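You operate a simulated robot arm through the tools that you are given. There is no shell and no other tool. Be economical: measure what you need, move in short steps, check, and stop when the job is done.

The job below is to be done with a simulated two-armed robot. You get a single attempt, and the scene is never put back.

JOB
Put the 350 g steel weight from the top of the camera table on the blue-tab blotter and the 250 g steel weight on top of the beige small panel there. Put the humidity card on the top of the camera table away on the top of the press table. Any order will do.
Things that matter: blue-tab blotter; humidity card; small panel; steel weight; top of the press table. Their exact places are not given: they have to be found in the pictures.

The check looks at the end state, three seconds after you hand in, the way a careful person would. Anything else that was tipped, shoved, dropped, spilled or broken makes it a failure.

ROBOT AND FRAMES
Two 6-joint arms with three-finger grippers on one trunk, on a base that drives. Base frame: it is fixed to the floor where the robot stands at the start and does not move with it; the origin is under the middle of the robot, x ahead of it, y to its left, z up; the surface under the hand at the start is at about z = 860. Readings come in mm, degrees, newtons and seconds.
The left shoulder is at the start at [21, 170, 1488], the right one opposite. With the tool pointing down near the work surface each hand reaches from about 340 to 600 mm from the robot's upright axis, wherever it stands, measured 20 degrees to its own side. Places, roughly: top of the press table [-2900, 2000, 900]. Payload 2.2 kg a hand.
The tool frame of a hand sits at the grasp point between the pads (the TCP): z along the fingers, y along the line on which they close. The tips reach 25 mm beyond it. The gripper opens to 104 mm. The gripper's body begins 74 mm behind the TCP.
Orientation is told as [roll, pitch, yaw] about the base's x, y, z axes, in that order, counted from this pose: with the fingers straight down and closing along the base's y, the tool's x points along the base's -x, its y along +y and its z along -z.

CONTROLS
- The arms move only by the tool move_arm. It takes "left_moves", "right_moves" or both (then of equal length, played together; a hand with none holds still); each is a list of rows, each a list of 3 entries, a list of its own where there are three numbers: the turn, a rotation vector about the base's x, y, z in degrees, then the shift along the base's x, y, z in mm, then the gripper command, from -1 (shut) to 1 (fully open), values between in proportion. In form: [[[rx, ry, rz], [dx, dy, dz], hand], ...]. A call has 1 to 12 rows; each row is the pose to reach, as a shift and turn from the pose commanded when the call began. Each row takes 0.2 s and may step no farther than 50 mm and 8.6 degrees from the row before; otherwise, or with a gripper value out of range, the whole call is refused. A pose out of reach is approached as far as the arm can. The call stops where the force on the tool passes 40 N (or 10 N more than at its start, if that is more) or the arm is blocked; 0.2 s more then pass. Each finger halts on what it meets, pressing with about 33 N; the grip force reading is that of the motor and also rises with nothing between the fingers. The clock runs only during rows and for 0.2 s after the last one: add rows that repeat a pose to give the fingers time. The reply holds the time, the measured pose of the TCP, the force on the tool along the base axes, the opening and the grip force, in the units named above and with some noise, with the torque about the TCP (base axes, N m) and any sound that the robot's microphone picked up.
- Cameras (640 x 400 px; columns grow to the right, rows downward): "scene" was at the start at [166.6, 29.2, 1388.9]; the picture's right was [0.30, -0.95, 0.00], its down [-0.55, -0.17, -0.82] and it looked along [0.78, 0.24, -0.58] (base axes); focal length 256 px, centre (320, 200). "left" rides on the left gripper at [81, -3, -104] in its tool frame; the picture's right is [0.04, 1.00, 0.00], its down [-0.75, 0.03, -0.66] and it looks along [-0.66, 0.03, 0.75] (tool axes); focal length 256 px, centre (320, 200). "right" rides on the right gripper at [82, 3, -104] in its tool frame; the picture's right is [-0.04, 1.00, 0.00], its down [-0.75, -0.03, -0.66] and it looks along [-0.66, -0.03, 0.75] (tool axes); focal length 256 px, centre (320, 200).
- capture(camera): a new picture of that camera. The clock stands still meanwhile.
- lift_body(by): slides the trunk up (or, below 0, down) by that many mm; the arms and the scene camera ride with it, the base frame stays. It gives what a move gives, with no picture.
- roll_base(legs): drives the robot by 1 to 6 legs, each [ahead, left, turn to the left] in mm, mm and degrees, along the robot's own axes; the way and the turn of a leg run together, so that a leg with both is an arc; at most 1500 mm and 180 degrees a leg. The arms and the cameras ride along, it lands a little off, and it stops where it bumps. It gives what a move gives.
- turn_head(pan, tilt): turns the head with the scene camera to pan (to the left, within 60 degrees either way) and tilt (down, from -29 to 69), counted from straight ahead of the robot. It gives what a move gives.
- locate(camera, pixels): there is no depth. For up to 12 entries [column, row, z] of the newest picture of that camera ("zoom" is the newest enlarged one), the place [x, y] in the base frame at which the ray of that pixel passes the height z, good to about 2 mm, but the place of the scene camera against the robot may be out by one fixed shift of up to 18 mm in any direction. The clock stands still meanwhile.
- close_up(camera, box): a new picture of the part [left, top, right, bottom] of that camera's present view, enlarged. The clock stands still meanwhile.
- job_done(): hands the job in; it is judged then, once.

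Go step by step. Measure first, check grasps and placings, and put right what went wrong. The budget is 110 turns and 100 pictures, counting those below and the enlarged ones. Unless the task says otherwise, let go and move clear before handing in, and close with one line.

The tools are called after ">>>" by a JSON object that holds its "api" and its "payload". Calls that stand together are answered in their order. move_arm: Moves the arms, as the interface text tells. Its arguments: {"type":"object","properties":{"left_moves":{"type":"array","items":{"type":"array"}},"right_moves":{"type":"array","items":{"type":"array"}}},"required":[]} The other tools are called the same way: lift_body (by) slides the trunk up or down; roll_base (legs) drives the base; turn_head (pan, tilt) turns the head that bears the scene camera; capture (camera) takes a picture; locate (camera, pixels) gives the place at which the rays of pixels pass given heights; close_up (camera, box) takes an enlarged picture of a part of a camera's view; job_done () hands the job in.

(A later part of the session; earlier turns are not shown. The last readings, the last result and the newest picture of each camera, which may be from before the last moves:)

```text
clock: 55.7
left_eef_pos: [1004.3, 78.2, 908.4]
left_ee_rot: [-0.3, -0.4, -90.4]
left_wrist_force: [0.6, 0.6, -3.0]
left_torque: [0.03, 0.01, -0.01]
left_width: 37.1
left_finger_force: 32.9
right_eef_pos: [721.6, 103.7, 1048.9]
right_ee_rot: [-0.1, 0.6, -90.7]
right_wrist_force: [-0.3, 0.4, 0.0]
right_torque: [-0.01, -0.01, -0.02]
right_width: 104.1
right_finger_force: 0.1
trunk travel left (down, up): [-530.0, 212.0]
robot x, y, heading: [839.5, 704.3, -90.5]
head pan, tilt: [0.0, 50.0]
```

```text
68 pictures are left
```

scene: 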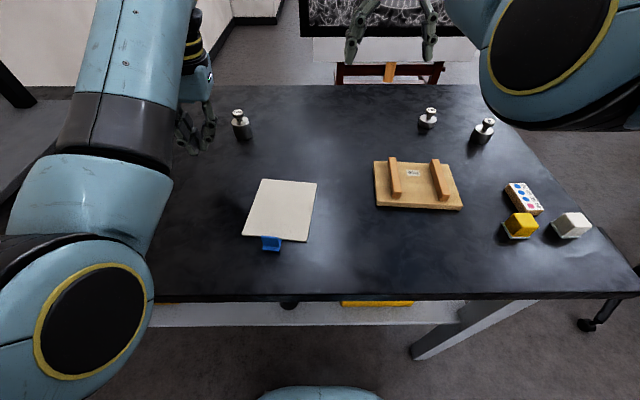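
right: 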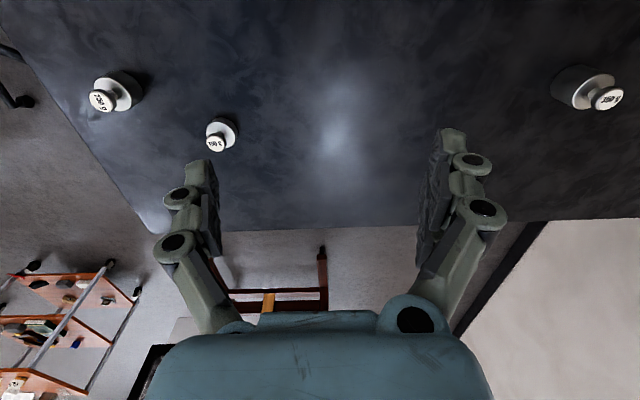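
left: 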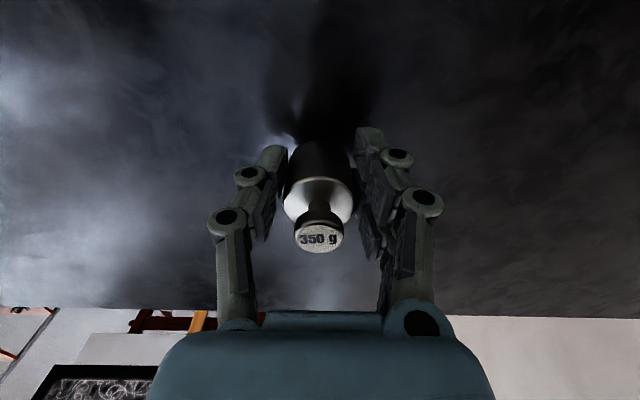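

The 350 g weight is held (−3 N extra, width 37). Lift a bit more slowly, then carry it by driving the base (back ~203, right ~106) so the arm stays in its good pose.

>>> {"api": "move_arm", "payload": {"left_moves": [[[0, 0, 0], [0, 0, 6], -1], [[0, 0, 0], [0, 0, 12], -1], [[0, 0, 0], [0, 0, 18], -1], [[0, 0, 0], [0, 0, 24], -1], [[0, 0, 0], [0, 0, 30], -1]]}}

>>> {"api": "roll_base", "payload": {"legs": [[-100, -52, 0], [-102, -52, 0]]}}

>>> {"api": "capture", "payload": {"camera": "left"}}

>>> {"api": "capture", "payload": {"camera": "scene"}}

```text
clock: 56.9
left_eef_pos: [1004.1, 78.6, 940.1]
left_ee_rot: [-0.3, -0.2, -90.5]
left_wrist_force: [0.0, -0.8, -4.0]
left_torque: [0.03, 0.05, -0.02]
left_width: 37.6
left_finger_force: 32.7
right_eef_pos: [721.0, 103.9, 1049.0]
right_ee_rot: [-0.1, 0.6, -90.7]
right_wrist_force: [0.0, 0.4, 0.1]
right_torque: [0.03, 0.01, 0.02]
right_width: 104.0
right_finger_force: 0.0
trunk travel left (down, up): [-530.0, 212.0]
robot x, y, heading: [834.6, 702.8, -90.5]
head pan, tilt: [0.0, 50.0]
```

```text
clock: 58.9
left_eef_pos: [902.7, 285.5, 939.3]
left_ee_rot: [-0.1, -0.4, -90.2]
left_wrist_force: [-0.4, 0.4, -2.9]
left_torque: [0.0, -0.02, -0.01]
left_width: 37.6
left_finger_force: 33.4
right_eef_pos: [618.2, 309.9, 1049.4]
right_ee_rot: [-0.1, 0.6, -90.5]
right_wrist_force: [0.4, 0.7, 0.6]
right_torque: [-0.02, -0.05, 0.03]
right_width: 104.0
right_finger_force: 0.1
trunk travel left (down, up): [-530.0, 212.0]
robot x, y, heading: [734.6, 910.1, -90.3]
head pan, tilt: [0.0, 50.0]
```

```text
67 pictures are left
```

left: 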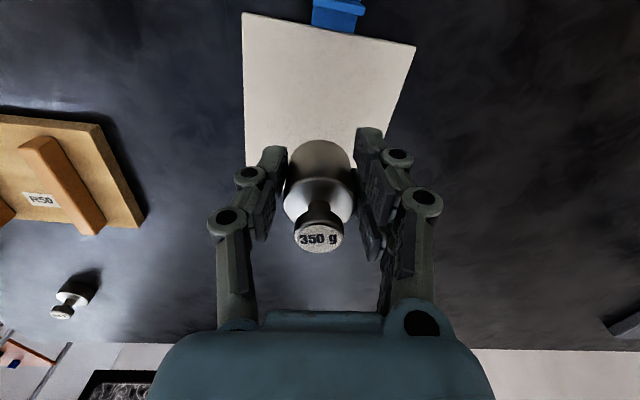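

```text
66 pictures are left
```

scene: 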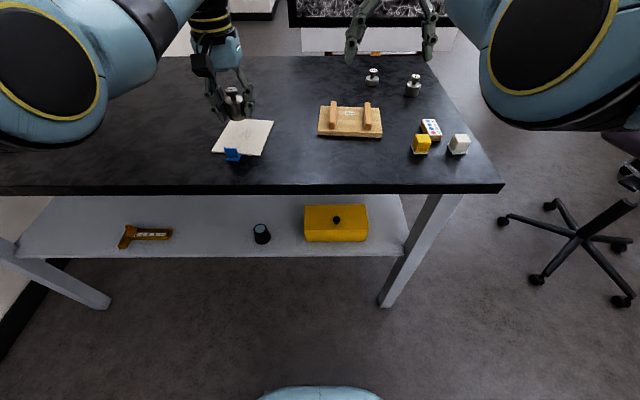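

The weight hangs over the blotter; I'll locate the blotter's near corners to verify centring.

>>> {"api": "locate", "payload": {"camera": "left", "pixels": [[243, 14, 863], [415, 46, 863], [384, 130, 863], [245, 140, 863], [0, 117, 872], [100, 125, 872], [143, 222, 872]]}}

```text
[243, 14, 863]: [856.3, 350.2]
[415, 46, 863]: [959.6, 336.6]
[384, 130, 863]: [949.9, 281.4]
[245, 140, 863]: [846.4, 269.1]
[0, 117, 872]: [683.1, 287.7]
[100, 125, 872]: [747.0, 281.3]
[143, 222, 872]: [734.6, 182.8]
```

Blotter centre ≈ (900,281); shift (−3,−4) and lower carefully to just above contact.

>>> {"api": "move_arm", "payload": {"left_moves": [[[0, 0, 0], [-3, -4, -10], -1], [[0, 0, 0], [-3, -4, -20], -1], [[0, 0, 0], [-3, -4, -30], -1], [[0, 0, 0], [-3, -4, -38], -1], [[0, 0, 0], [-3, -4, -41], -1], [[0, 0, 0], [-3, -4, -43], -1], [[0, 0, 0], [-3, -4, -44], -1]]}}

>>> {"api": "close_up", "payload": {"camera": "scene", "box": [190, 70, 290, 170]}}

```text
clock: 60.5
left_eef_pos: [900.7, 280.0, 895.3]
left_ee_rot: [-0.3, -0.4, -90.3]
left_wrist_force: [-1.0, 0.5, -0.5]
left_torque: [0.02, -0.02, 0.0]
left_width: 37.6
left_finger_force: 33.4
right_eef_pos: [619.4, 309.7, 1050.5]
right_ee_rot: [-0.1, 0.6, -90.5]
right_wrist_force: [0.4, 0.7, 0.4]
right_torque: [-0.04, -0.02, 0.01]
right_width: 104.0
right_finger_force: 0.1
trunk travel left (down, up): [-530.0, 212.0]
robot x, y, heading: [735.7, 909.0, -90.1]
head pan, tilt: [0.0, 50.0]
```

```text
4.00 times, centred on (240, 120) of scene
```

zoom: 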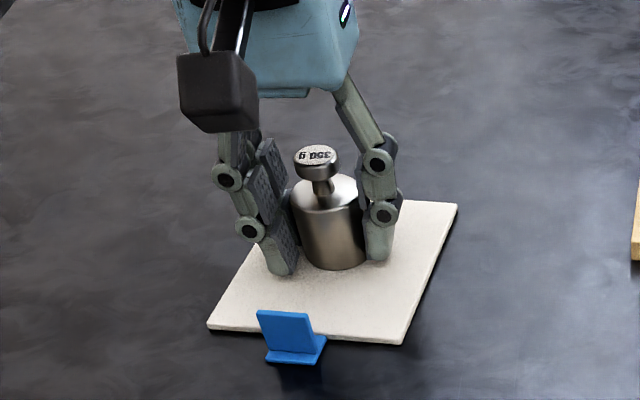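

Vertical load fell from −3 to −0.5 N, so the weight is about resting on the blotter (its thickness ~4 mm). One more mm to confirm, then open and withdraw up.

>>> {"api": "move_arm", "payload": {"left_moves": [[[0, 0, 0], [0, 0, -0.7], -1], [[0, 0, 0], [0, 0, -0.7], -1]]}}

```text
clock: 61.1
left_eef_pos: [899.9, 279.0, 894.4]
left_ee_rot: [-0.3, -0.5, -90.3]
left_wrist_force: [-1.1, 1.5, 7.1]
left_torque: [0.02, -0.01, 0.02]
left_width: 37.5
left_finger_force: 32.9
right_eef_pos: [620.3, 310.3, 1051.0]
right_ee_rot: [-0.1, 0.5, -90.4]
right_wrist_force: [-0.2, 0.0, 0.4]
right_torque: [-0.01, 0.02, 0.03]
right_width: 103.9
right_finger_force: 0.1
trunk travel left (down, up): [-530.0, 212.0]
robot x, y, heading: [734.2, 911.1, -90.6]
head pan, tilt: [0.0, 50.0]
```

Contact confirmed (+7 N). Open gently and rise straight up.

>>> {"api": "move_arm", "payload": {"left_moves": [[[0, 0, 0], [0, 0, 0.5], -0.1], [[0, 0, 0], [0, 0, 0.5], 0.2], [[0, 0, 0], [0, 0, 0.5], 0.5], [[0, 0, 0], [0, 0, 0.5], 0.9], [[0, 0, 0], [0, 0, 0.5], 1], [[0, 0, 0], [0, 0, 25], 1], [[0, 0, 0], [0, 0, 60], 1], [[0, 0, 0], [0, 0, 95], 1], [[0, 0, 0], [0, 0, 120], 1]]}}

>>> {"api": "capture", "payload": {"camera": "left"}}

>>> {"api": "close_up", "payload": {"camera": "scene", "box": [190, 60, 390, 180]}}

>>> {"api": "close_up", "payload": {"camera": "scene", "box": [300, 60, 480, 165]}}

```text
clock: 63.1
left_eef_pos: [899.7, 280.3, 1013.3]
left_ee_rot: [-0.3, -0.4, -90.3]
left_wrist_force: [-0.1, -0.4, -0.6]
left_torque: [0.03, -0.01, 0.01]
left_width: 104.1
left_finger_force: 0.0
right_eef_pos: [618.9, 309.8, 1050.5]
right_ee_rot: [-0.2, 0.6, -90.3]
right_wrist_force: [-1.5, -0.5, 0.5]
right_torque: [0.0, -0.01, 0.01]
right_width: 103.9
right_finger_force: 0.0
trunk travel left (down, up): [-530.0, 212.0]
robot x, y, heading: [734.2, 907.1, -90.4]
head pan, tilt: [0.0, 50.0]
```

```text
64 pictures are left
```

left: 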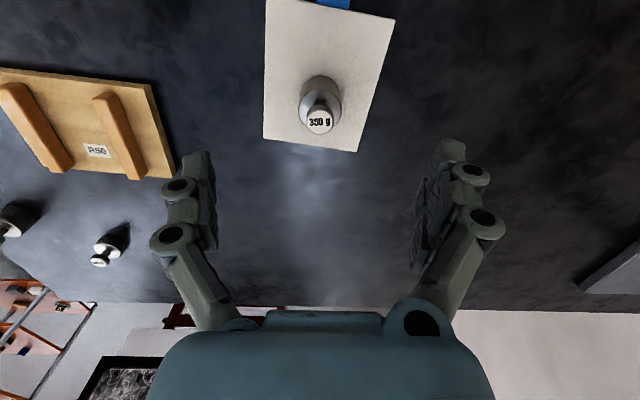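

```text
3.20 times, centred on (290, 120) of scene
```

zoom: 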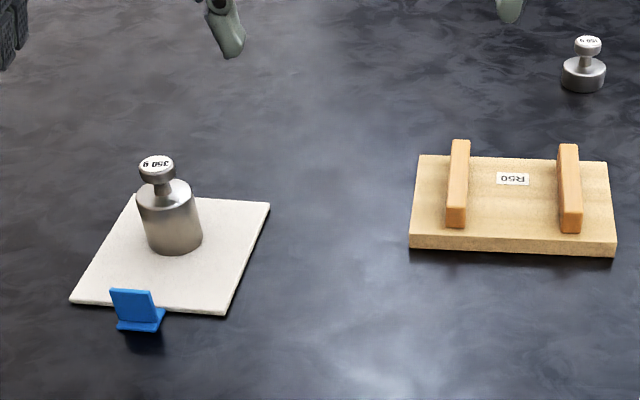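

```text
3.56 times, centred on (390, 112) of scene
```

zoom: 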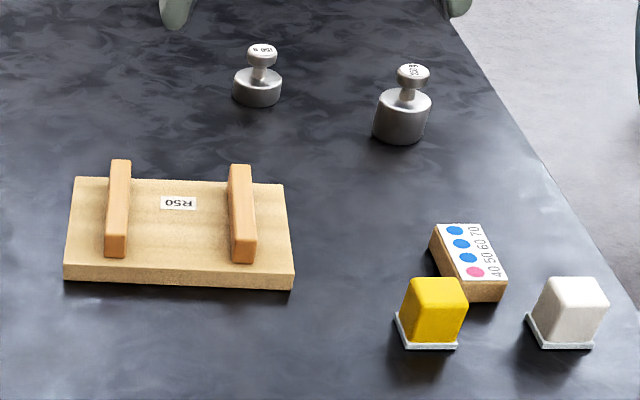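

The 350 g weight sits well on the blotter. Next the 250 g weight with the right hand, whose fingers should close along the battens (y) when placing in the gap; I'll drive so the right hand is over it, and meanwhile measure the battens.

>>> {"api": "locate", "payload": {"camera": "left", "pixels": [[30, 85, 890], [75, 165, 890], [93, 100, 890], [125, 178, 890], [152, 85, 874], [175, 176, 874], [0, 68, 874], [48, 172, 890], [145, 178, 890], [120, 94, 890], [0, 88, 890]]}}

>>> {"api": "roll_base", "payload": {"legs": [[205, -132, 0]]}}

>>> {"api": "capture", "payload": {"camera": "right"}}

```text
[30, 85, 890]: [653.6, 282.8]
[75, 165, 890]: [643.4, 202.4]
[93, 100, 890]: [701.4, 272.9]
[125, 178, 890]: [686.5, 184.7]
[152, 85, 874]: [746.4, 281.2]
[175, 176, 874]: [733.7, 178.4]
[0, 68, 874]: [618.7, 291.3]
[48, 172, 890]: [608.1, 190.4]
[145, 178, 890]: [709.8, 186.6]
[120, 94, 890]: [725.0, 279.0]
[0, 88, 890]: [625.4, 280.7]
```

```text
clock: 64.9
left_eef_pos: [767.4, 74.6, 1012.9]
left_ee_rot: [-0.4, -0.3, -90.1]
left_wrist_force: [-0.5, -0.5, 1.1]
left_torque: [0.0, -0.03, -0.01]
left_width: 104.3
left_finger_force: 0.0
right_eef_pos: [486.9, 103.3, 1048.3]
right_ee_rot: [-0.2, 0.7, -90.2]
right_wrist_force: [-0.5, 0.3, -1.1]
right_torque: [0.02, -0.04, -0.02]
right_width: 104.0
right_finger_force: 0.0
trunk travel left (down, up): [-530.0, 212.0]
robot x, y, heading: [600.8, 702.6, -89.8]
head pan, tilt: [0.0, 50.0]
```

```text
61 pictures are left
```

right: 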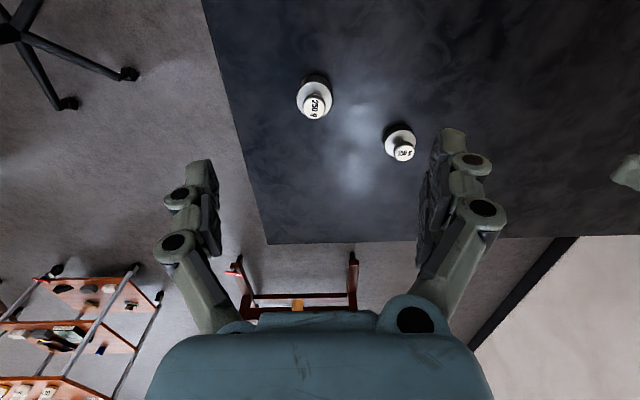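

The 250 g weight is at (314,103) in the right view. I'll locate it and the clearance to the 150 g one at (404,150).

>>> {"api": "locate", "payload": {"camera": "right", "pixels": [[314, 109, 900], [314, 109, 910], [314, 96, 888], [314, 82, 860], [297, 97, 885], [332, 97, 885], [404, 153, 900], [400, 135, 880]]}}

>>> {"api": "close_up", "payload": {"camera": "right", "box": [270, 50, 430, 170]}}

>>> {"api": "turn_head", "payload": {"pan": -15, "tilt": 50}}

>>> {"api": "close_up", "payload": {"camera": "scene", "box": [160, 60, 480, 260]}}

```text
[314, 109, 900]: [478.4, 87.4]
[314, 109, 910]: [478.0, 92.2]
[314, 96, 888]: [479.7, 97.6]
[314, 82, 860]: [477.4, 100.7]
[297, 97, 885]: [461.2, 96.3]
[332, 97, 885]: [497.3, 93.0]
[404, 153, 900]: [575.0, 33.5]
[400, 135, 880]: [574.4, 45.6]
```

```text
3.33 times, centred on (350, 110) of right
```

zoom: 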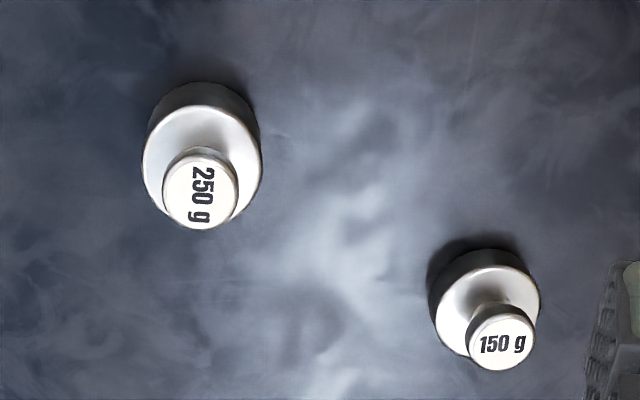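

```text
clock: 65.7
left_eef_pos: [768.6, 74.3, 1012.8]
left_ee_rot: [-0.4, -0.5, -90.0]
left_wrist_force: [0.1, -0.3, 0.5]
left_torque: [-0.01, 0.0, -0.01]
left_width: 103.7
left_finger_force: 0.0
right_eef_pos: [486.9, 104.2, 1050.7]
right_ee_rot: [-0.1, 0.6, -90.2]
right_wrist_force: [0.5, 0.2, -0.2]
right_torque: [0.01, -0.01, -0.01]
right_width: 103.9
right_finger_force: 0.0
trunk travel left (down, up): [-530.0, 212.0]
robot x, y, heading: [600.1, 704.7, -90.2]
head pan, tilt: [-15.0, 50.0]
```

```text
2.00 times, centred on (320, 160) of scene
```

zoom: 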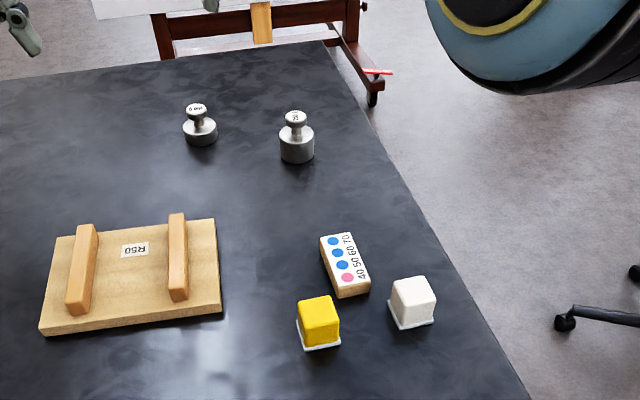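

Gap between battens looks ~65–70 mm and the 250 g weight is at ≈ (479,92), body ~36 mm wide, top ≈ 885. I'll turn the right hand 90° so its fingers close along y, while moving over the weight.

>>> {"api": "move_arm", "payload": {"right_moves": [[[0, 0, 8.2], [-1, -2, 0], 1], [[0, 0, 16.4], [-2, -4, 0], 1], [[0, 0, 24.6], [-3, -6, 0], 1], [[0, 0, 32.8], [-4, -8, 0], 1], [[0, 0, 41], [-5, -10, 0], 1], [[0, 0, 49.2], [-6, -12, 0], 1], [[0, 0, 57.4], [-8, -12, 0], 1], [[0, 0, 65.6], [-8, -12, 0], 1], [[0, 0, 73.8], [-8, -12, 0], 1], [[0, 0, 82], [-8, -12, 0], 1], [[0, 0, 90.2], [-8, -12, 0], 1], [[0, 0, 90.2], [-8, -12, 0], 1]]}}

>>> {"api": "capture", "payload": {"camera": "right"}}

```text
clock: 68.3
left_eef_pos: [769.1, 74.5, 1014.0]
left_ee_rot: [-0.3, -0.4, -90.1]
left_wrist_force: [-0.3, 0.1, 0.6]
left_torque: [0.0, 0.0, 0.01]
left_width: 104.1
left_finger_force: 0.0
right_eef_pos: [478.7, 92.6, 1049.0]
right_ee_rot: [-0.1, 0.5, 0.1]
right_wrist_force: [-0.1, 0.3, 0.9]
right_torque: [0.01, 0.02, -0.03]
right_width: 104.0
right_finger_force: 0.1
trunk travel left (down, up): [-530.0, 212.0]
robot x, y, heading: [602.7, 702.2, -90.0]
head pan, tilt: [-15.0, 50.0]
```

```text
58 pictures are left
```

right: 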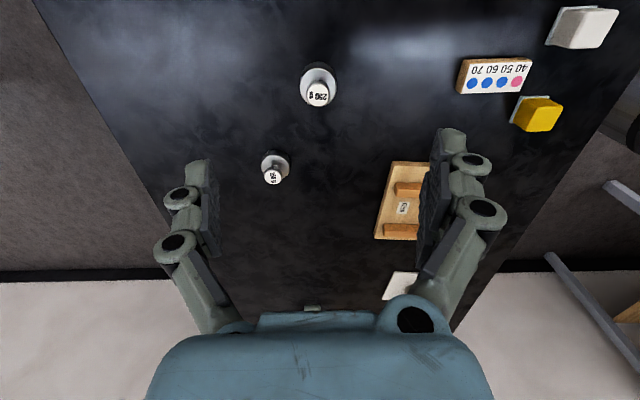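

Rotation worked. Re-locate the weight from this view (knob (317,94)).

>>> {"api": "locate", "payload": {"camera": "right", "pixels": [[317, 94, 905], [318, 82, 885], [300, 82, 885], [338, 82, 885], [318, 69, 860], [395, 184, 890], [420, 182, 890], [385, 223, 890], [418, 226, 890], [397, 161, 874], [376, 237, 874]]}}

>>> {"api": "close_up", "payload": {"camera": "right", "box": [280, 40, 460, 260]}}

```text
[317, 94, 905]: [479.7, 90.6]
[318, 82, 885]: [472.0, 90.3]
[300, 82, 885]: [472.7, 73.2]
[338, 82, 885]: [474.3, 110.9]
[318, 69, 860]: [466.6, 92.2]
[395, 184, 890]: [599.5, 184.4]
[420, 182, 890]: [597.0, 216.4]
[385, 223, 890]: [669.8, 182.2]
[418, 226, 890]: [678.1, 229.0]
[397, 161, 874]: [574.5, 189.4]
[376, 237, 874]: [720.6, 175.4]
```

```text
1.82 times, centred on (370, 150) of right
```

zoom: 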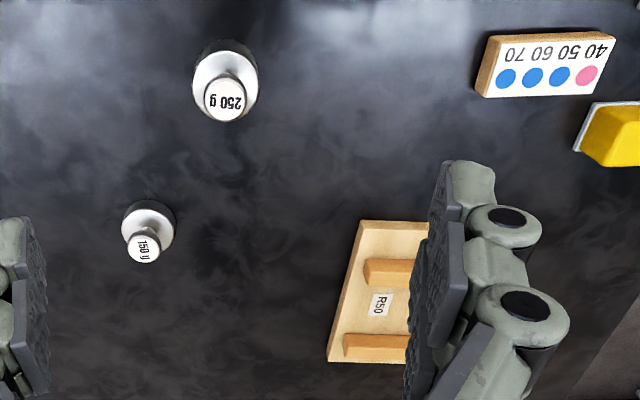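

Centre ≈ (478,91.5); descend to z≈890 and close.

>>> {"api": "move_arm", "payload": {"right_moves": [[[0, 0, 0], [0, -1, -40], 1], [[0, 0, 0], [0, -1, -80], 1], [[0, 0, 0], [0, -1, -115], 1], [[0, 0, 0], [0, -1, -140], 1], [[0, 0, 0], [0, -1, -158], 1], [[0, 0, 0], [0, -1, -158], 1], [[0, 0, 0], [0, -1, -158], -1], [[0, 0, 0], [0, -1, -158], -1], [[0, 0, 0], [0, -1, -158], -1], [[0, 0, 0], [0, -1, -158], -1], [[0, 0, 0], [0, -1, -158], -1], [[0, 0, 0], [0, -1, -158], -1]]}}

>>> {"api": "move_arm", "payload": {"right_moves": [[[0, 0, 0], [0, 0, 4], -1], [[0, 0, 0], [0, 0, 8], -1], [[0, 0, 0], [0, 0, 13], -1], [[0, 0, 0], [0, 0, 18], -1], [[0, 0, 0], [0, 0, 18], -1]]}}

>>> {"api": "capture", "payload": {"camera": "right"}}

```text
clock: 70.9
left_eef_pos: [768.1, 75.4, 1013.9]
left_ee_rot: [-0.3, -0.4, -90.1]
left_wrist_force: [-0.2, 0.3, 0.4]
left_torque: [0.04, -0.01, 0.02]
left_width: 104.1
left_finger_force: 0.0
right_eef_pos: [479.6, 90.1, 891.5]
right_ee_rot: [-0.2, 0.5, 0.0]
right_wrist_force: [0.1, -0.7, -0.1]
right_torque: [-0.01, 0.02, 0.01]
right_width: 37.2
right_finger_force: 33.0
trunk travel left (down, up): [-530.0, 212.0]
robot x, y, heading: [602.0, 704.2, -90.1]
head pan, tilt: [-15.0, 50.0]
```

```text
clock: 72.1
left_eef_pos: [767.8, 74.3, 1012.6]
left_ee_rot: [-0.3, -0.4, -90.1]
left_wrist_force: [-0.2, 0.3, 1.0]
left_torque: [0.01, -0.01, 0.01]
left_width: 104.1
left_finger_force: 0.1
right_eef_pos: [479.2, 90.2, 909.6]
right_ee_rot: [0.1, 0.5, 0.0]
right_wrist_force: [-0.5, 0.4, -2.4]
right_torque: [0.0, 0.03, 0.02]
right_width: 37.0
right_finger_force: 33.3
trunk travel left (down, up): [-530.0, 212.0]
robot x, y, heading: [599.2, 707.2, -90.1]
head pan, tilt: [-15.0, 50.0]
```

```text
56 pictures are left
```

right: 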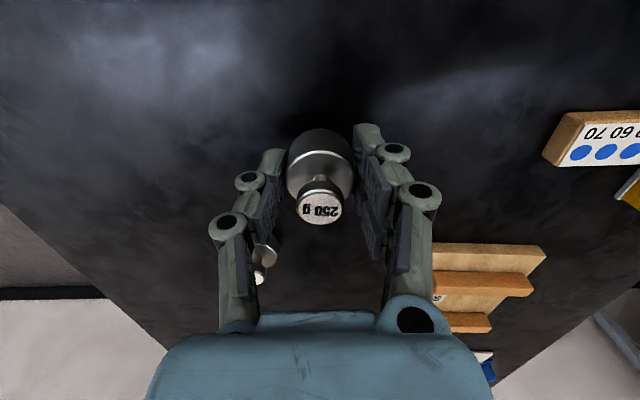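

Held. Lift slowly by another 50, then drive back 146 and left 184 to bring it over the panel centre ≈ (662,236).

>>> {"api": "move_arm", "payload": {"right_moves": [[[0, 0, 0], [0, 0, 8], -1], [[0, 0, 0], [0, 0, 16], -1], [[0, 0, 0], [0, 0, 24], -1], [[0, 0, 0], [0, 0, 32], -1], [[0, 0, 0], [0, 0, 40], -1], [[0, 0, 0], [0, 0, 48], -1], [[0, 0, 0], [0, 0, 54], -1]]}}

>>> {"api": "roll_base", "payload": {"legs": [[-73, 92, 0], [-73, 92, 0]]}}

>>> {"api": "capture", "payload": {"camera": "right"}}

>>> {"api": "turn_head", "payload": {"pan": 0, "tilt": 50}}

>>> {"api": "capture", "payload": {"camera": "scene"}}

```text
clock: 73.7
left_eef_pos: [767.7, 74.2, 1014.1]
left_ee_rot: [-0.2, -0.3, -90.1]
left_wrist_force: [-0.7, -0.1, 0.1]
left_torque: [0.02, -0.02, 0.0]
left_width: 104.1
left_finger_force: 0.1
right_eef_pos: [480.4, 90.5, 964.0]
right_ee_rot: [-0.1, 0.6, 0.0]
right_wrist_force: [-0.6, -0.4, -2.4]
right_torque: [-0.01, 0.0, -0.03]
right_width: 37.1
right_finger_force: 33.2
trunk travel left (down, up): [-530.0, 212.0]
robot x, y, heading: [600.6, 704.7, -90.1]
head pan, tilt: [-15.0, 50.0]
```

```text
clock: 75.7
left_eef_pos: [951.7, 219.5, 1013.6]
left_ee_rot: [-0.3, -0.4, -90.1]
left_wrist_force: [1.1, 0.3, 0.0]
left_torque: [-0.03, 0.01, -0.02]
left_width: 104.0
left_finger_force: 0.0
right_eef_pos: [663.7, 236.8, 964.2]
right_ee_rot: [-0.2, 0.7, 0.0]
right_wrist_force: [1.6, 0.6, -3.0]
right_torque: [0.02, 0.01, -0.02]
right_width: 36.9
right_finger_force: 32.9
trunk travel left (down, up): [-530.0, 212.0]
robot x, y, heading: [783.0, 848.6, -90.0]
head pan, tilt: [-15.0, 50.0]
```

```text
55 pictures are left
```

right: 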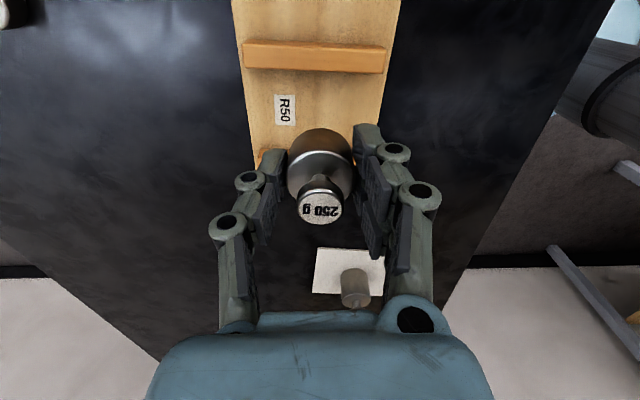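

```text
clock: 76.5
left_eef_pos: [951.7, 218.6, 1014.5]
left_ee_rot: [-0.3, -0.5, -90.0]
left_wrist_force: [0.5, 0.3, -0.3]
left_torque: [0.02, 0.01, -0.03]
left_width: 104.2
left_finger_force: 0.2
right_eef_pos: [662.9, 235.3, 964.0]
right_ee_rot: [-0.1, 0.5, 0.1]
right_wrist_force: [0.2, -0.1, -2.9]
right_torque: [-0.02, 0.03, -0.04]
right_width: 37.0
right_finger_force: 33.2
trunk travel left (down, up): [-530.0, 212.0]
robot x, y, heading: [787.2, 849.3, -90.0]
head pan, tilt: [0.0, 50.0]
```

```text
54 pictures are left
```

scene: 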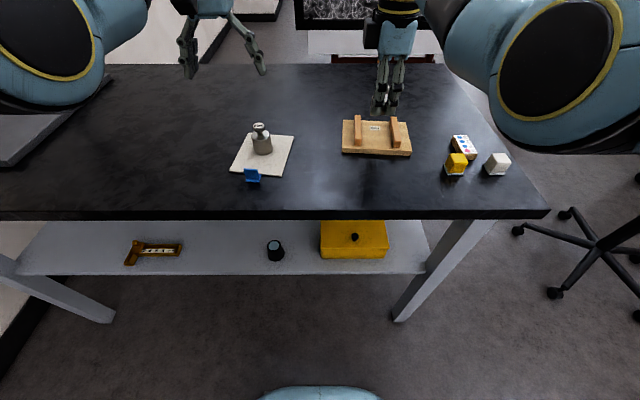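

Check the near batten's edges and panel edges in the right view to confirm where the gap lies.

>>> {"api": "locate", "payload": {"camera": "right", "pixels": [[245, 42, 890], [386, 46, 890], [245, 68, 890], [385, 73, 890], [247, 70, 874], [275, 125, 874], [265, 150, 890], [240, 30, 874], [392, 50, 874]]}}

>>> {"api": "close_up", "payload": {"camera": "scene", "box": [320, 60, 440, 170]}}

>>> {"api": "close_up", "payload": {"camera": "right", "box": [220, 0, 420, 240]}}

```text
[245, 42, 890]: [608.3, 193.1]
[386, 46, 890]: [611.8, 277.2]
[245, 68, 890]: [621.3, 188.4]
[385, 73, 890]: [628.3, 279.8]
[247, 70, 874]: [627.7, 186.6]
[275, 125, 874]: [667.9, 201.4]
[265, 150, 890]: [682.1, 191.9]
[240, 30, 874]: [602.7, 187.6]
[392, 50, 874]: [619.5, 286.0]
```

```text
3.64 times, centred on (380, 115) of scene
```

zoom: 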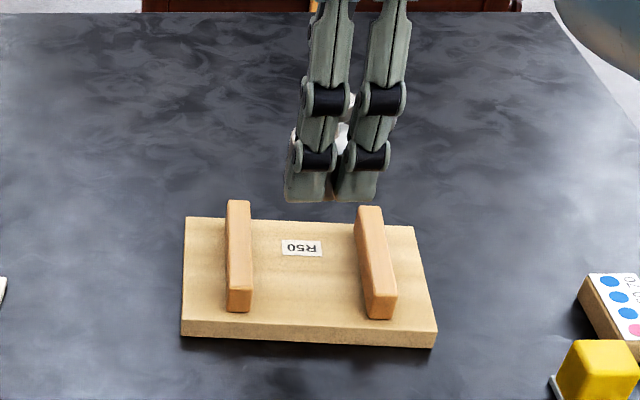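

```text
1.67 times, centred on (320, 120) of right
```

zoom: 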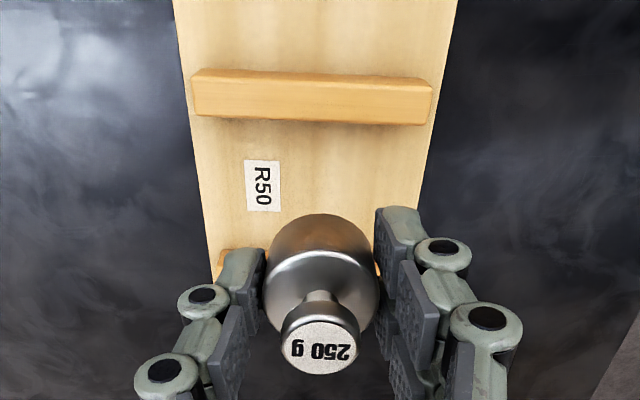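

The gap runs from ~625 to ~690 at y=236, centre ≈ 659. Shift −4 in x and lower to just above the panel.

>>> {"api": "move_arm", "payload": {"right_moves": [[[0, 0, 0], [-4, 0, -10], -1], [[0, 0, 0], [-4, 0, -20], -1], [[0, 0, 0], [-4, 0, -30], -1], [[0, 0, 0], [-4, 0, -40], -1], [[0, 0, 0], [-4, 0, -48], -1], [[0, 0, 0], [-4, 0, -52], -1]]}}

>>> {"api": "close_up", "payload": {"camera": "scene", "box": [320, 60, 440, 170]}}

>>> {"api": "capture", "payload": {"camera": "right"}}

```text
clock: 77.9
left_eef_pos: [950.3, 219.0, 1013.5]
left_ee_rot: [-0.2, -0.5, -90.1]
left_wrist_force: [0.1, 0.0, 0.1]
left_torque: [-0.01, 0.02, 0.01]
left_width: 104.1
left_finger_force: 0.1
right_eef_pos: [659.6, 237.1, 912.8]
right_ee_rot: [-0.2, 0.5, 0.0]
right_wrist_force: [-0.7, 0.1, -1.9]
right_torque: [-0.01, 0.01, -0.01]
right_width: 36.7
right_finger_force: 32.7
trunk travel left (down, up): [-530.0, 212.0]
robot x, y, heading: [778.9, 845.2, -89.8]
head pan, tilt: [0.0, 50.0]
```

```text
3.64 times, centred on (380, 115) of scene
```

zoom: 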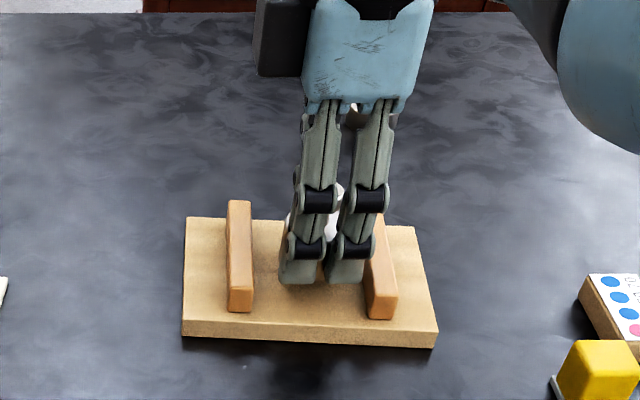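

```text
50 pictures are left
```

right: 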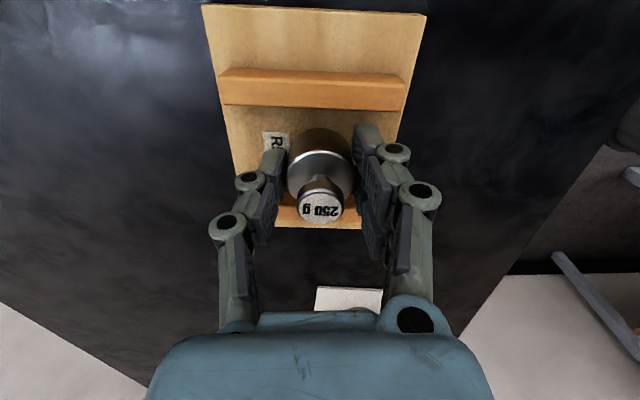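

Check the batten edges from this closer view.

>>> {"api": "close_up", "payload": {"camera": "right", "box": [200, 0, 440, 240]}}

>>> {"api": "locate", "payload": {"camera": "right", "pixels": [[225, 102, 890], [403, 110, 890], [320, 106, 890], [220, 75, 890], [408, 76, 890], [282, 204, 890], [282, 193, 890], [203, 7, 874], [425, 14, 874]]}}

```text
1.67 times, centred on (320, 120) of right
```

zoom: 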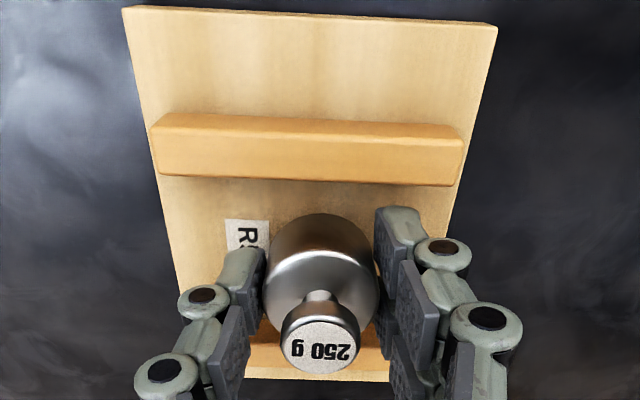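

```text
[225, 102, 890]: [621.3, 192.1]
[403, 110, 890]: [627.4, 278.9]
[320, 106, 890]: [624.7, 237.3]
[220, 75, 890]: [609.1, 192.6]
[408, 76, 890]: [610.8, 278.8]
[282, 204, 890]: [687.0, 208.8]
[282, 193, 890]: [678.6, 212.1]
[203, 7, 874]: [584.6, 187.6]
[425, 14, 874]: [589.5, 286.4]
```

Gap 625–690, weight centre 659.6: well clear. Lower in small steps to contact.

>>> {"api": "move_arm", "payload": {"right_moves": [[[0, 0, 0], [-1, 0, -2], -1], [[0, 0, 0], [-1, 0, -4], -1], [[0, 0, 0], [-1, 0, -5.5], -1], [[0, 0, 0], [-1, 0, -5.5], -1]]}}

```text
clock: 78.9
left_eef_pos: [950.6, 219.0, 1014.8]
left_ee_rot: [-0.3, -0.5, -90.1]
left_wrist_force: [1.1, -0.2, -0.8]
left_torque: [-0.01, 0.0, 0.01]
left_width: 103.8
left_finger_force: 0.2
right_eef_pos: [657.8, 235.1, 908.5]
right_ee_rot: [-0.1, 0.5, 0.0]
right_wrist_force: [-0.2, 0.2, -2.3]
right_torque: [0.02, 0.02, 0.03]
right_width: 36.7
right_finger_force: 32.6
trunk travel left (down, up): [-530.0, 212.0]
robot x, y, heading: [785.6, 847.3, -90.0]
head pan, tilt: [0.0, 50.0]
```

>>> {"api": "move_arm", "payload": {"right_moves": [[[0, 0, 0], [0, 0, -1], -1], [[0, 0, 0], [0, 0, -2], -1], [[0, 0, 0], [0, 0, -2], -1]]}}

```text
clock: 79.7
left_eef_pos: [950.5, 218.5, 1013.6]
left_ee_rot: [-0.3, -0.4, -90.2]
left_wrist_force: [-0.6, 0.5, -0.8]
left_torque: [-0.03, -0.02, 0.02]
left_width: 104.0
left_finger_force: 0.1
right_eef_pos: [657.6, 235.7, 904.5]
right_ee_rot: [-0.1, 0.5, 0.1]
right_wrist_force: [-0.2, 0.3, -3.4]
right_torque: [0.01, 0.01, -0.01]
right_width: 37.0
right_finger_force: 33.0
trunk travel left (down, up): [-530.0, 212.0]
robot x, y, heading: [782.3, 846.3, -90.3]
head pan, tilt: [0.0, 50.0]
```

Still hanging (−3 N); go on in 1 mm steps.

>>> {"api": "move_arm", "payload": {"right_moves": [[[0, 0, 0], [0, 0, -1], -1], [[0, 0, 0], [0, 0, -2], -1], [[0, 0, 0], [0, 0, -2], -1]]}}

```text
clock: 80.5
left_eef_pos: [951.7, 220.7, 1015.1]
left_ee_rot: [-0.3, -0.4, -90.0]
left_wrist_force: [-0.1, 0.0, -0.5]
left_torque: [-0.02, 0.01, 0.0]
left_width: 104.0
left_finger_force: 0.0
right_eef_pos: [658.7, 234.2, 903.8]
right_ee_rot: [-0.2, 0.5, -0.1]
right_wrist_force: [-1.2, 1.7, 6.8]
right_torque: [0.12, 0.05, 0.03]
right_width: 37.0
right_finger_force: 33.5
trunk travel left (down, up): [-530.0, 212.0]
robot x, y, heading: [783.4, 850.2, -89.9]
head pan, tilt: [0.0, 50.0]
```

Contact (+7 N). Open and rise straight up.

>>> {"api": "move_arm", "payload": {"right_moves": [[[0, 0, 0], [0, 0, 0.7], -0.1], [[0, 0, 0], [0, 0, 0.7], 0.2], [[0, 0, 0], [0, 0, 0.7], 0.4], [[0, 0, 0], [0, 0, 0.7], 0.6], [[0, 0, 0], [0, 0, 0.7], 0.6], [[0, 0, 0], [0, 0, 25], 0.6], [[0, 0, 0], [0, 0, 60], 0.6], [[0, 0, 0], [0, 0, 95], 0.8], [[0, 0, 0], [0, 0, 110], 1]]}}

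>>> {"api": "capture", "payload": {"camera": "right"}}

>>> {"api": "close_up", "payload": {"camera": "scene", "box": [320, 80, 520, 190]}}

```text
clock: 82.5
left_eef_pos: [951.6, 218.1, 1014.1]
left_ee_rot: [-0.4, -0.4, -90.1]
left_wrist_force: [0.4, -0.8, 0.4]
left_torque: [-0.01, 0.01, 0.0]
left_width: 104.2
left_finger_force: 0.1
right_eef_pos: [656.4, 233.9, 1014.1]
right_ee_rot: [-0.1, 0.6, 0.0]
right_wrist_force: [-1.3, -1.1, -0.4]
right_torque: [0.02, -0.01, -0.04]
right_width: 103.9
right_finger_force: 0.2
trunk travel left (down, up): [-530.0, 212.0]
robot x, y, heading: [780.1, 846.6, -90.2]
head pan, tilt: [0.0, 50.0]
```

```text
48 pictures are left
```

right: 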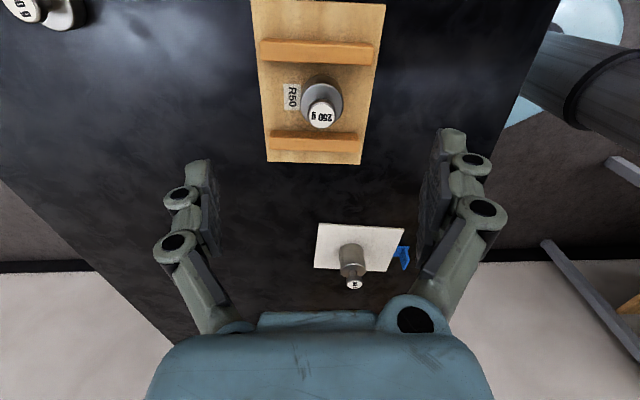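

```text
3.20 times, centred on (420, 135) of scene
```

zoom: 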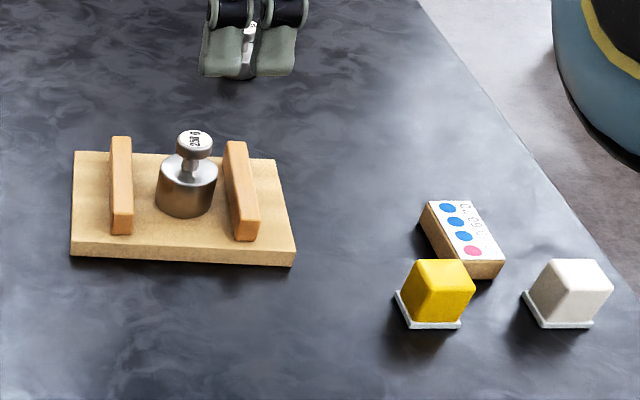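

The 250 g weight sits flat on the panel between the battens. Now the card: drive so the right hand is above ≈ (478,275), turning the hand back to close across the narrow side.

>>> {"api": "roll_base", "payload": {"legs": [[-41, -178, 0]]}}

>>> {"api": "move_arm", "payload": {"right_moves": [[[0, 0, -8.2], [0, 0, 0], 1], [[0, 0, -16.4], [0, 0, 0], 1], [[0, 0, -24.6], [0, 0, 0], 1], [[0, 0, -32.8], [0, 0, 0], 1], [[0, 0, -41], [0, 0, 0], 1], [[0, 0, -49.2], [0, 0, 0], 1], [[0, 0, -57.4], [0, 0, 0], 1], [[0, 0, -65.6], [0, 0, 0], 1], [[0, 0, -73.8], [0, 0, 0], 1], [[0, 0, -82], [0, 0, 0], 1], [[0, 0, -90], [0, 0, 0], 1], [[0, 0, -90], [0, 0, 0], 1]]}}

>>> {"api": "capture", "payload": {"camera": "right"}}

```text
clock: 84.0
left_eef_pos: [769.8, 260.5, 1014.5]
left_ee_rot: [-0.2, -0.5, -90.0]
left_wrist_force: [-0.8, -0.2, -0.4]
left_torque: [-0.02, 0.0, 0.02]
left_width: 103.8
left_finger_force: 0.0
right_eef_pos: [477.3, 275.8, 1012.5]
right_ee_rot: [-0.2, 0.5, 0.2]
right_wrist_force: [-0.3, 1.1, 0.1]
right_torque: [-0.02, -0.07, -0.03]
right_width: 104.1
right_finger_force: 0.1
trunk travel left (down, up): [-530.0, 212.0]
robot x, y, heading: [602.2, 889.3, -90.0]
head pan, tilt: [0.0, 50.0]
```

```text
clock: 86.6
left_eef_pos: [770.5, 259.0, 1014.1]
left_ee_rot: [-0.4, -0.4, -90.1]
left_wrist_force: [0.4, -0.3, -0.4]
left_torque: [0.0, 0.02, -0.01]
left_width: 104.1
left_finger_force: 0.2
right_eef_pos: [477.5, 275.9, 1014.0]
right_ee_rot: [-0.1, 0.5, -90.0]
right_wrist_force: [0.2, 0.0, 0.3]
right_torque: [0.01, -0.02, -0.02]
right_width: 104.4
right_finger_force: 0.1
trunk travel left (down, up): [-530.0, 212.0]
robot x, y, heading: [598.6, 888.2, -90.0]
head pan, tilt: [0.0, 50.0]
```

```text
46 pictures are left
```

right: 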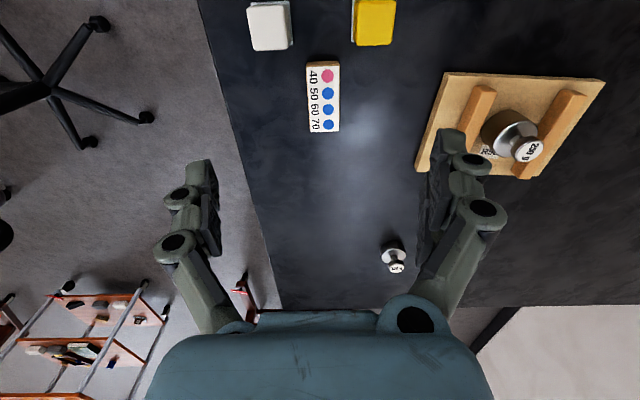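

The card spans (306,63)–(341,132); locate its corners.

>>> {"api": "locate", "payload": {"camera": "right", "pixels": [[307, 63, 878], [340, 63, 878], [341, 131, 878], [310, 132, 878], [353, 44, 880], [289, 48, 880], [306, 63, 860]]}}

>>> {"api": "close_up", "payload": {"camera": "right", "box": [230, 0, 410, 140]}}

```text
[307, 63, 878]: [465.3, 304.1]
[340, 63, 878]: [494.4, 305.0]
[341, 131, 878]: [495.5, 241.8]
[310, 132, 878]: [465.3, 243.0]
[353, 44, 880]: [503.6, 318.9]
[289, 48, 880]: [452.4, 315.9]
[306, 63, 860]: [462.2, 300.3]
```

```text
2.86 times, centred on (320, 70) of right
```

zoom: 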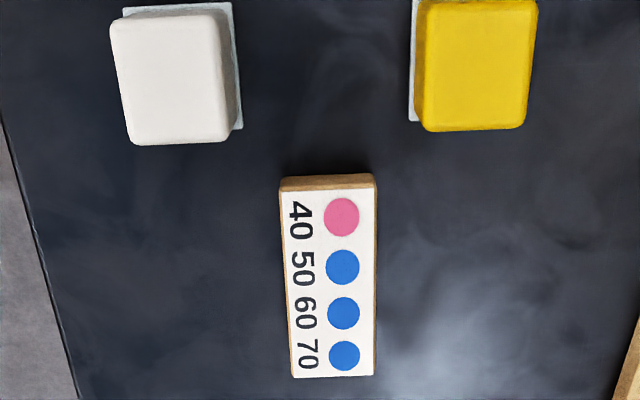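

Card centre ≈ (480,272), ~30 mm wide. Descend to z≈889 with a moderate opening, close, and lift slowly.

>>> {"api": "move_arm", "payload": {"right_moves": [[[0, 0, 0], [2.5, -3.5, -30], 0.4], [[0, 0, 0], [2.5, -3.5, -65], 0.3], [[0, 0, 0], [2.5, -3.5, -95], 0.3], [[0, 0, 0], [2.5, -3.5, -115], 0.3], [[0, 0, 0], [2.5, -3.5, -125], 0.3], [[0, 0, 0], [2.5, -3.5, -125], 0.3], [[0, 0, 0], [2.5, -3.5, -125], -1], [[0, 0, 0], [2.5, -3.5, -125], -1], [[0, 0, 0], [2.5, -3.5, -125], -1], [[0, 0, 0], [2.5, -3.5, -125], -1]]}}

>>> {"api": "move_arm", "payload": {"right_moves": [[[0, 0, 0], [0, 0, 5], -1], [[0, 0, 0], [0, 0, 10], -1], [[0, 0, 0], [0, 0, 18], -1], [[0, 0, 0], [0, 0, 28], -1], [[0, 0, 0], [0, 0, 40], -1]]}}

>>> {"api": "capture", "payload": {"camera": "right"}}

```text
clock: 88.8
left_eef_pos: [771.0, 261.3, 1012.9]
left_ee_rot: [-0.4, -0.4, -90.0]
left_wrist_force: [-0.2, -0.4, -0.3]
left_torque: [0.02, 0.0, 0.01]
left_width: 104.1
left_finger_force: 0.0
right_eef_pos: [480.6, 273.2, 887.8]
right_ee_rot: [-0.1, 0.5, -89.9]
right_wrist_force: [0.5, -0.5, 0.6]
right_torque: [-0.03, 0.0, -0.02]
right_width: 29.5
right_finger_force: 32.9
trunk travel left (down, up): [-530.0, 212.0]
robot x, y, heading: [602.1, 890.3, -89.8]
head pan, tilt: [0.0, 50.0]
```

```text
clock: 90.0
left_eef_pos: [770.7, 259.2, 1012.9]
left_ee_rot: [-0.3, -0.3, -90.1]
left_wrist_force: [0.1, 1.0, 0.0]
left_torque: [0.0, 0.0, -0.01]
left_width: 104.1
left_finger_force: 0.0
right_eef_pos: [479.2, 272.8, 928.5]
right_ee_rot: [-0.2, 0.5, -90.0]
right_wrist_force: [-0.2, 0.8, -1.0]
right_torque: [0.01, -0.01, 0.02]
right_width: 29.7
right_finger_force: 33.1
trunk travel left (down, up): [-530.0, 212.0]
robot x, y, heading: [599.9, 887.0, -89.9]
head pan, tilt: [0.0, 50.0]
```

```text
44 pictures are left
```

right: 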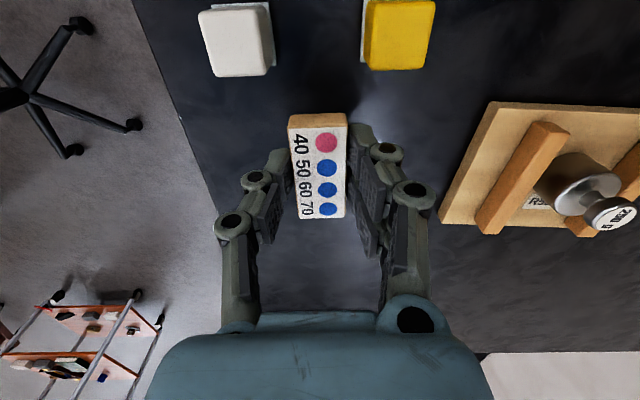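

Card is held (width 29.7). Raise the trunk, back away from the table and turn to face −x, then survey the way to the press table.

>>> {"api": "lift_body", "payload": {"by": 150}}

>>> {"api": "roll_base", "payload": {"legs": [[-180, 0, 0], [0, 0, -90]]}}

>>> {"api": "turn_head", "payload": {"pan": 0, "tilt": 22}}

>>> {"api": "capture", "payload": {"camera": "scene"}}

```text
clock: 91.8
left_eef_pos: [770.6, 260.3, 1162.8]
left_ee_rot: [-0.3, -0.4, -90.0]
left_wrist_force: [0.1, 0.2, -0.2]
left_torque: [-0.02, -0.01, -0.03]
left_width: 103.9
left_finger_force: 0.1
right_eef_pos: [480.1, 271.7, 1078.5]
right_ee_rot: [-0.1, 0.6, -89.9]
right_wrist_force: [0.0, 0.0, -0.8]
right_torque: [0.0, -0.04, 0.01]
right_width: 29.4
right_finger_force: 33.1
trunk travel left (down, up): [-680.0, 62.0]
robot x, y, heading: [600.7, 889.6, -90.1]
head pan, tilt: [0.0, 50.0]
```

```text
clock: 97.0
left_eef_pos: [-23.3, 887.9, 1164.2]
left_ee_rot: [-0.3, -0.4, -178.5]
left_wrist_force: [-0.1, 0.9, -0.6]
left_torque: [0.02, -0.03, 0.01]
left_width: 104.0
left_finger_force: 0.1
right_eef_pos: [-18.6, 1177.0, 1077.9]
right_ee_rot: [-0.1, 0.6, -178.5]
right_wrist_force: [0.4, 0.1, -0.7]
right_torque: [0.0, -0.02, 0.01]
right_width: 29.5
right_finger_force: 32.9
trunk travel left (down, up): [-680.0, 62.0]
robot x, y, heading: [599.5, 1068.1, -178.7]
head pan, tilt: [0.0, 50.0]
```

```text
clock: 98.0
left_eef_pos: [-23.1, 887.0, 1163.0]
left_ee_rot: [-0.3, -0.5, -178.6]
left_wrist_force: [0.0, -1.1, 0.7]
left_torque: [0.0, -0.01, 0.01]
left_width: 104.0
left_finger_force: 0.1
right_eef_pos: [-18.6, 1176.9, 1078.6]
right_ee_rot: [-0.2, 0.5, -178.5]
right_wrist_force: [0.7, 0.3, -0.5]
right_torque: [-0.01, 0.01, 0.04]
right_width: 29.4
right_finger_force: 33.4
trunk travel left (down, up): [-680.0, 62.0]
robot x, y, heading: [600.8, 1068.6, -178.6]
head pan, tilt: [0.0, 22.0]
```

```text
43 pictures are left
```

scene: 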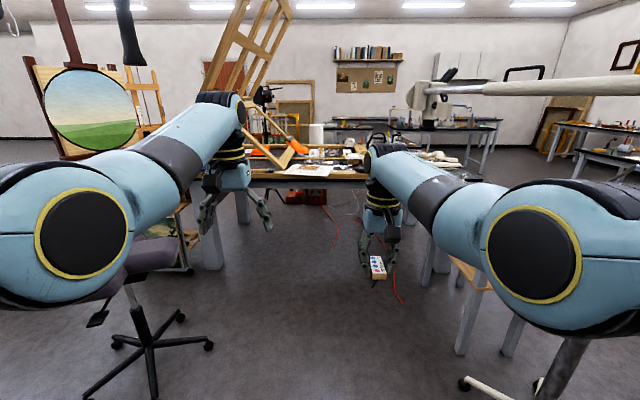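

A large table lies ahead and a smaller one at right; the press table must be behind. I'll locate these and enlarge the background.

>>> {"api": "locate", "payload": {"camera": "scene", "pixels": [[212, 268, 0], [430, 285, 0], [443, 270, 0], [240, 222, 0], [463, 353, 0], [510, 352, 0], [467, 382, 0], [474, 176, 0], [400, 300, 0], [330, 240, 0], [180, 318, 0], [208, 345, 0]]}}

>>> {"api": "close_up", "payload": {"camera": "scene", "box": [320, 60, 640, 260]}}

>>> {"api": "close_up", "payload": {"camera": "scene", "box": [0, 60, 400, 310]}}

```text
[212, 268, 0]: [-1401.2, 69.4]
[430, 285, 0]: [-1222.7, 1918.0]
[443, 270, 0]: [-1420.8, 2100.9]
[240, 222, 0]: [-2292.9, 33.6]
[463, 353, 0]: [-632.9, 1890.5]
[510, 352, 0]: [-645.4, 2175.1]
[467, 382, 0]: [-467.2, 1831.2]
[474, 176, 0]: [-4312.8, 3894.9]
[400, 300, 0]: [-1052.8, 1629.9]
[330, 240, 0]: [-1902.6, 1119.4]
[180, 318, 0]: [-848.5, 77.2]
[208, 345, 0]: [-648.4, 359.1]
```

```text
2.00 times, centred on (480, 160) of scene
```

zoom: 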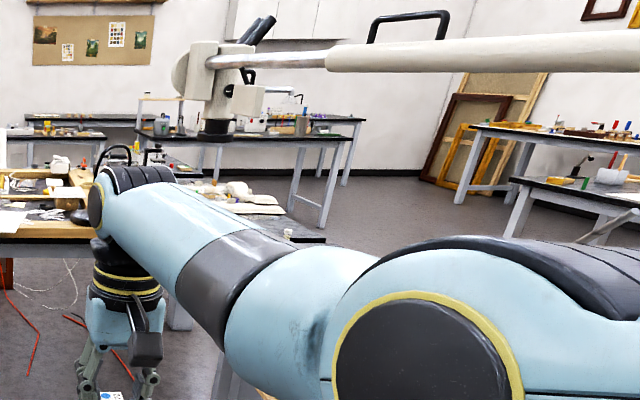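

```text
1.60 times, centred on (200, 185) of scene
```

zoom: 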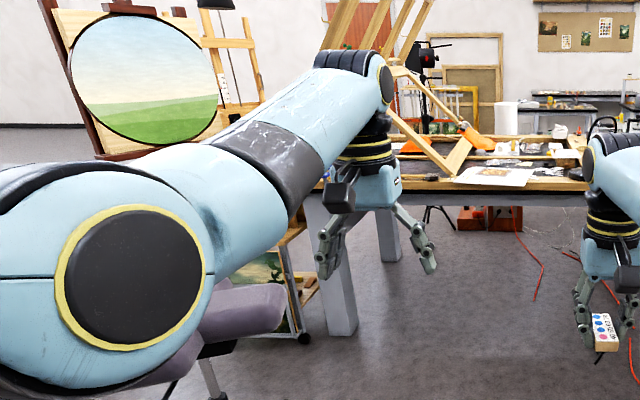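

The big table and small table lie before the press table, so I'll go around via the +y side. Turn right to face +y and look ahead.

>>> {"api": "roll_base", "payload": {"legs": [[0, 0, -91]]}}

>>> {"api": "capture", "payload": {"camera": "scene"}}

>>> {"api": "turn_head", "payload": {"pan": 50, "tilt": 15}}

>>> {"api": "capture", "payload": {"camera": "scene"}}

```text
clock: 102.2
left_eef_pos: [428.8, 1697.9, 1163.8]
left_ee_rot: [-0.2, -0.4, 90.3]
left_wrist_force: [0.2, 0.4, 0.1]
left_torque: [0.0, -0.01, 0.02]
left_width: 104.1
left_finger_force: 0.0
right_eef_pos: [718.3, 1688.8, 1078.7]
right_ee_rot: [-0.1, 0.6, 90.5]
right_wrist_force: [0.5, 0.1, -0.5]
right_torque: [0.01, -0.01, -0.01]
right_width: 29.6
right_finger_force: 32.8
trunk travel left (down, up): [-680.0, 62.0]
robot x, y, heading: [602.5, 1067.0, 90.6]
head pan, tilt: [0.0, 22.0]
```

```text
40 pictures are left
```

scene: 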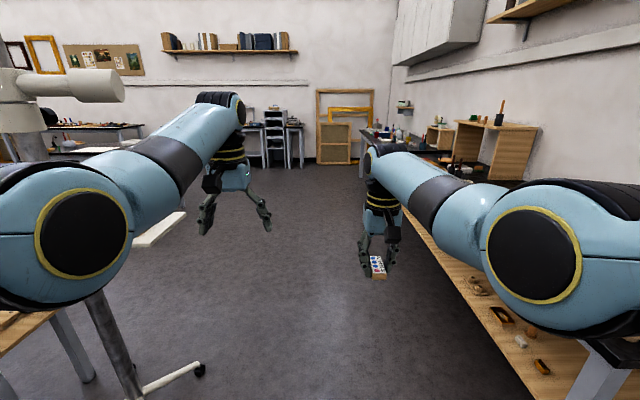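

```text
clock: 103.4
left_eef_pos: [428.2, 1698.8, 1164.7]
left_ee_rot: [-0.3, -0.5, 90.4]
left_wrist_force: [0.8, 0.0, 0.0]
left_torque: [-0.03, 0.0, 0.0]
left_width: 103.8
left_finger_force: 0.1
right_eef_pos: [719.2, 1688.9, 1079.4]
right_ee_rot: [-0.1, 0.5, 90.5]
right_wrist_force: [-0.1, -0.3, -1.2]
right_torque: [-0.04, -0.01, -0.01]
right_width: 29.4
right_finger_force: 33.3
trunk travel left (down, up): [-680.0, 62.0]
robot x, y, heading: [601.0, 1071.5, 90.3]
head pan, tilt: [50.0, 15.0]
```

```text
39 pictures are left
```

scene: 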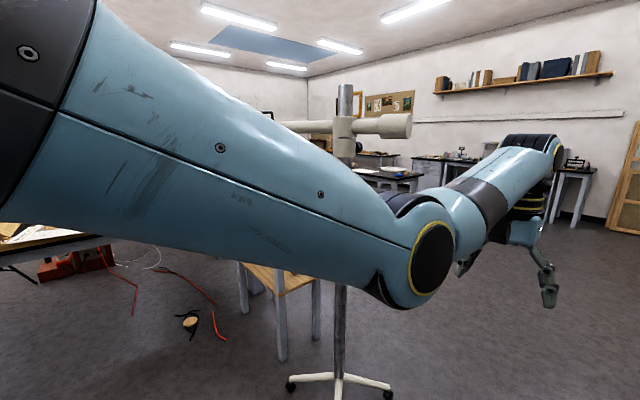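

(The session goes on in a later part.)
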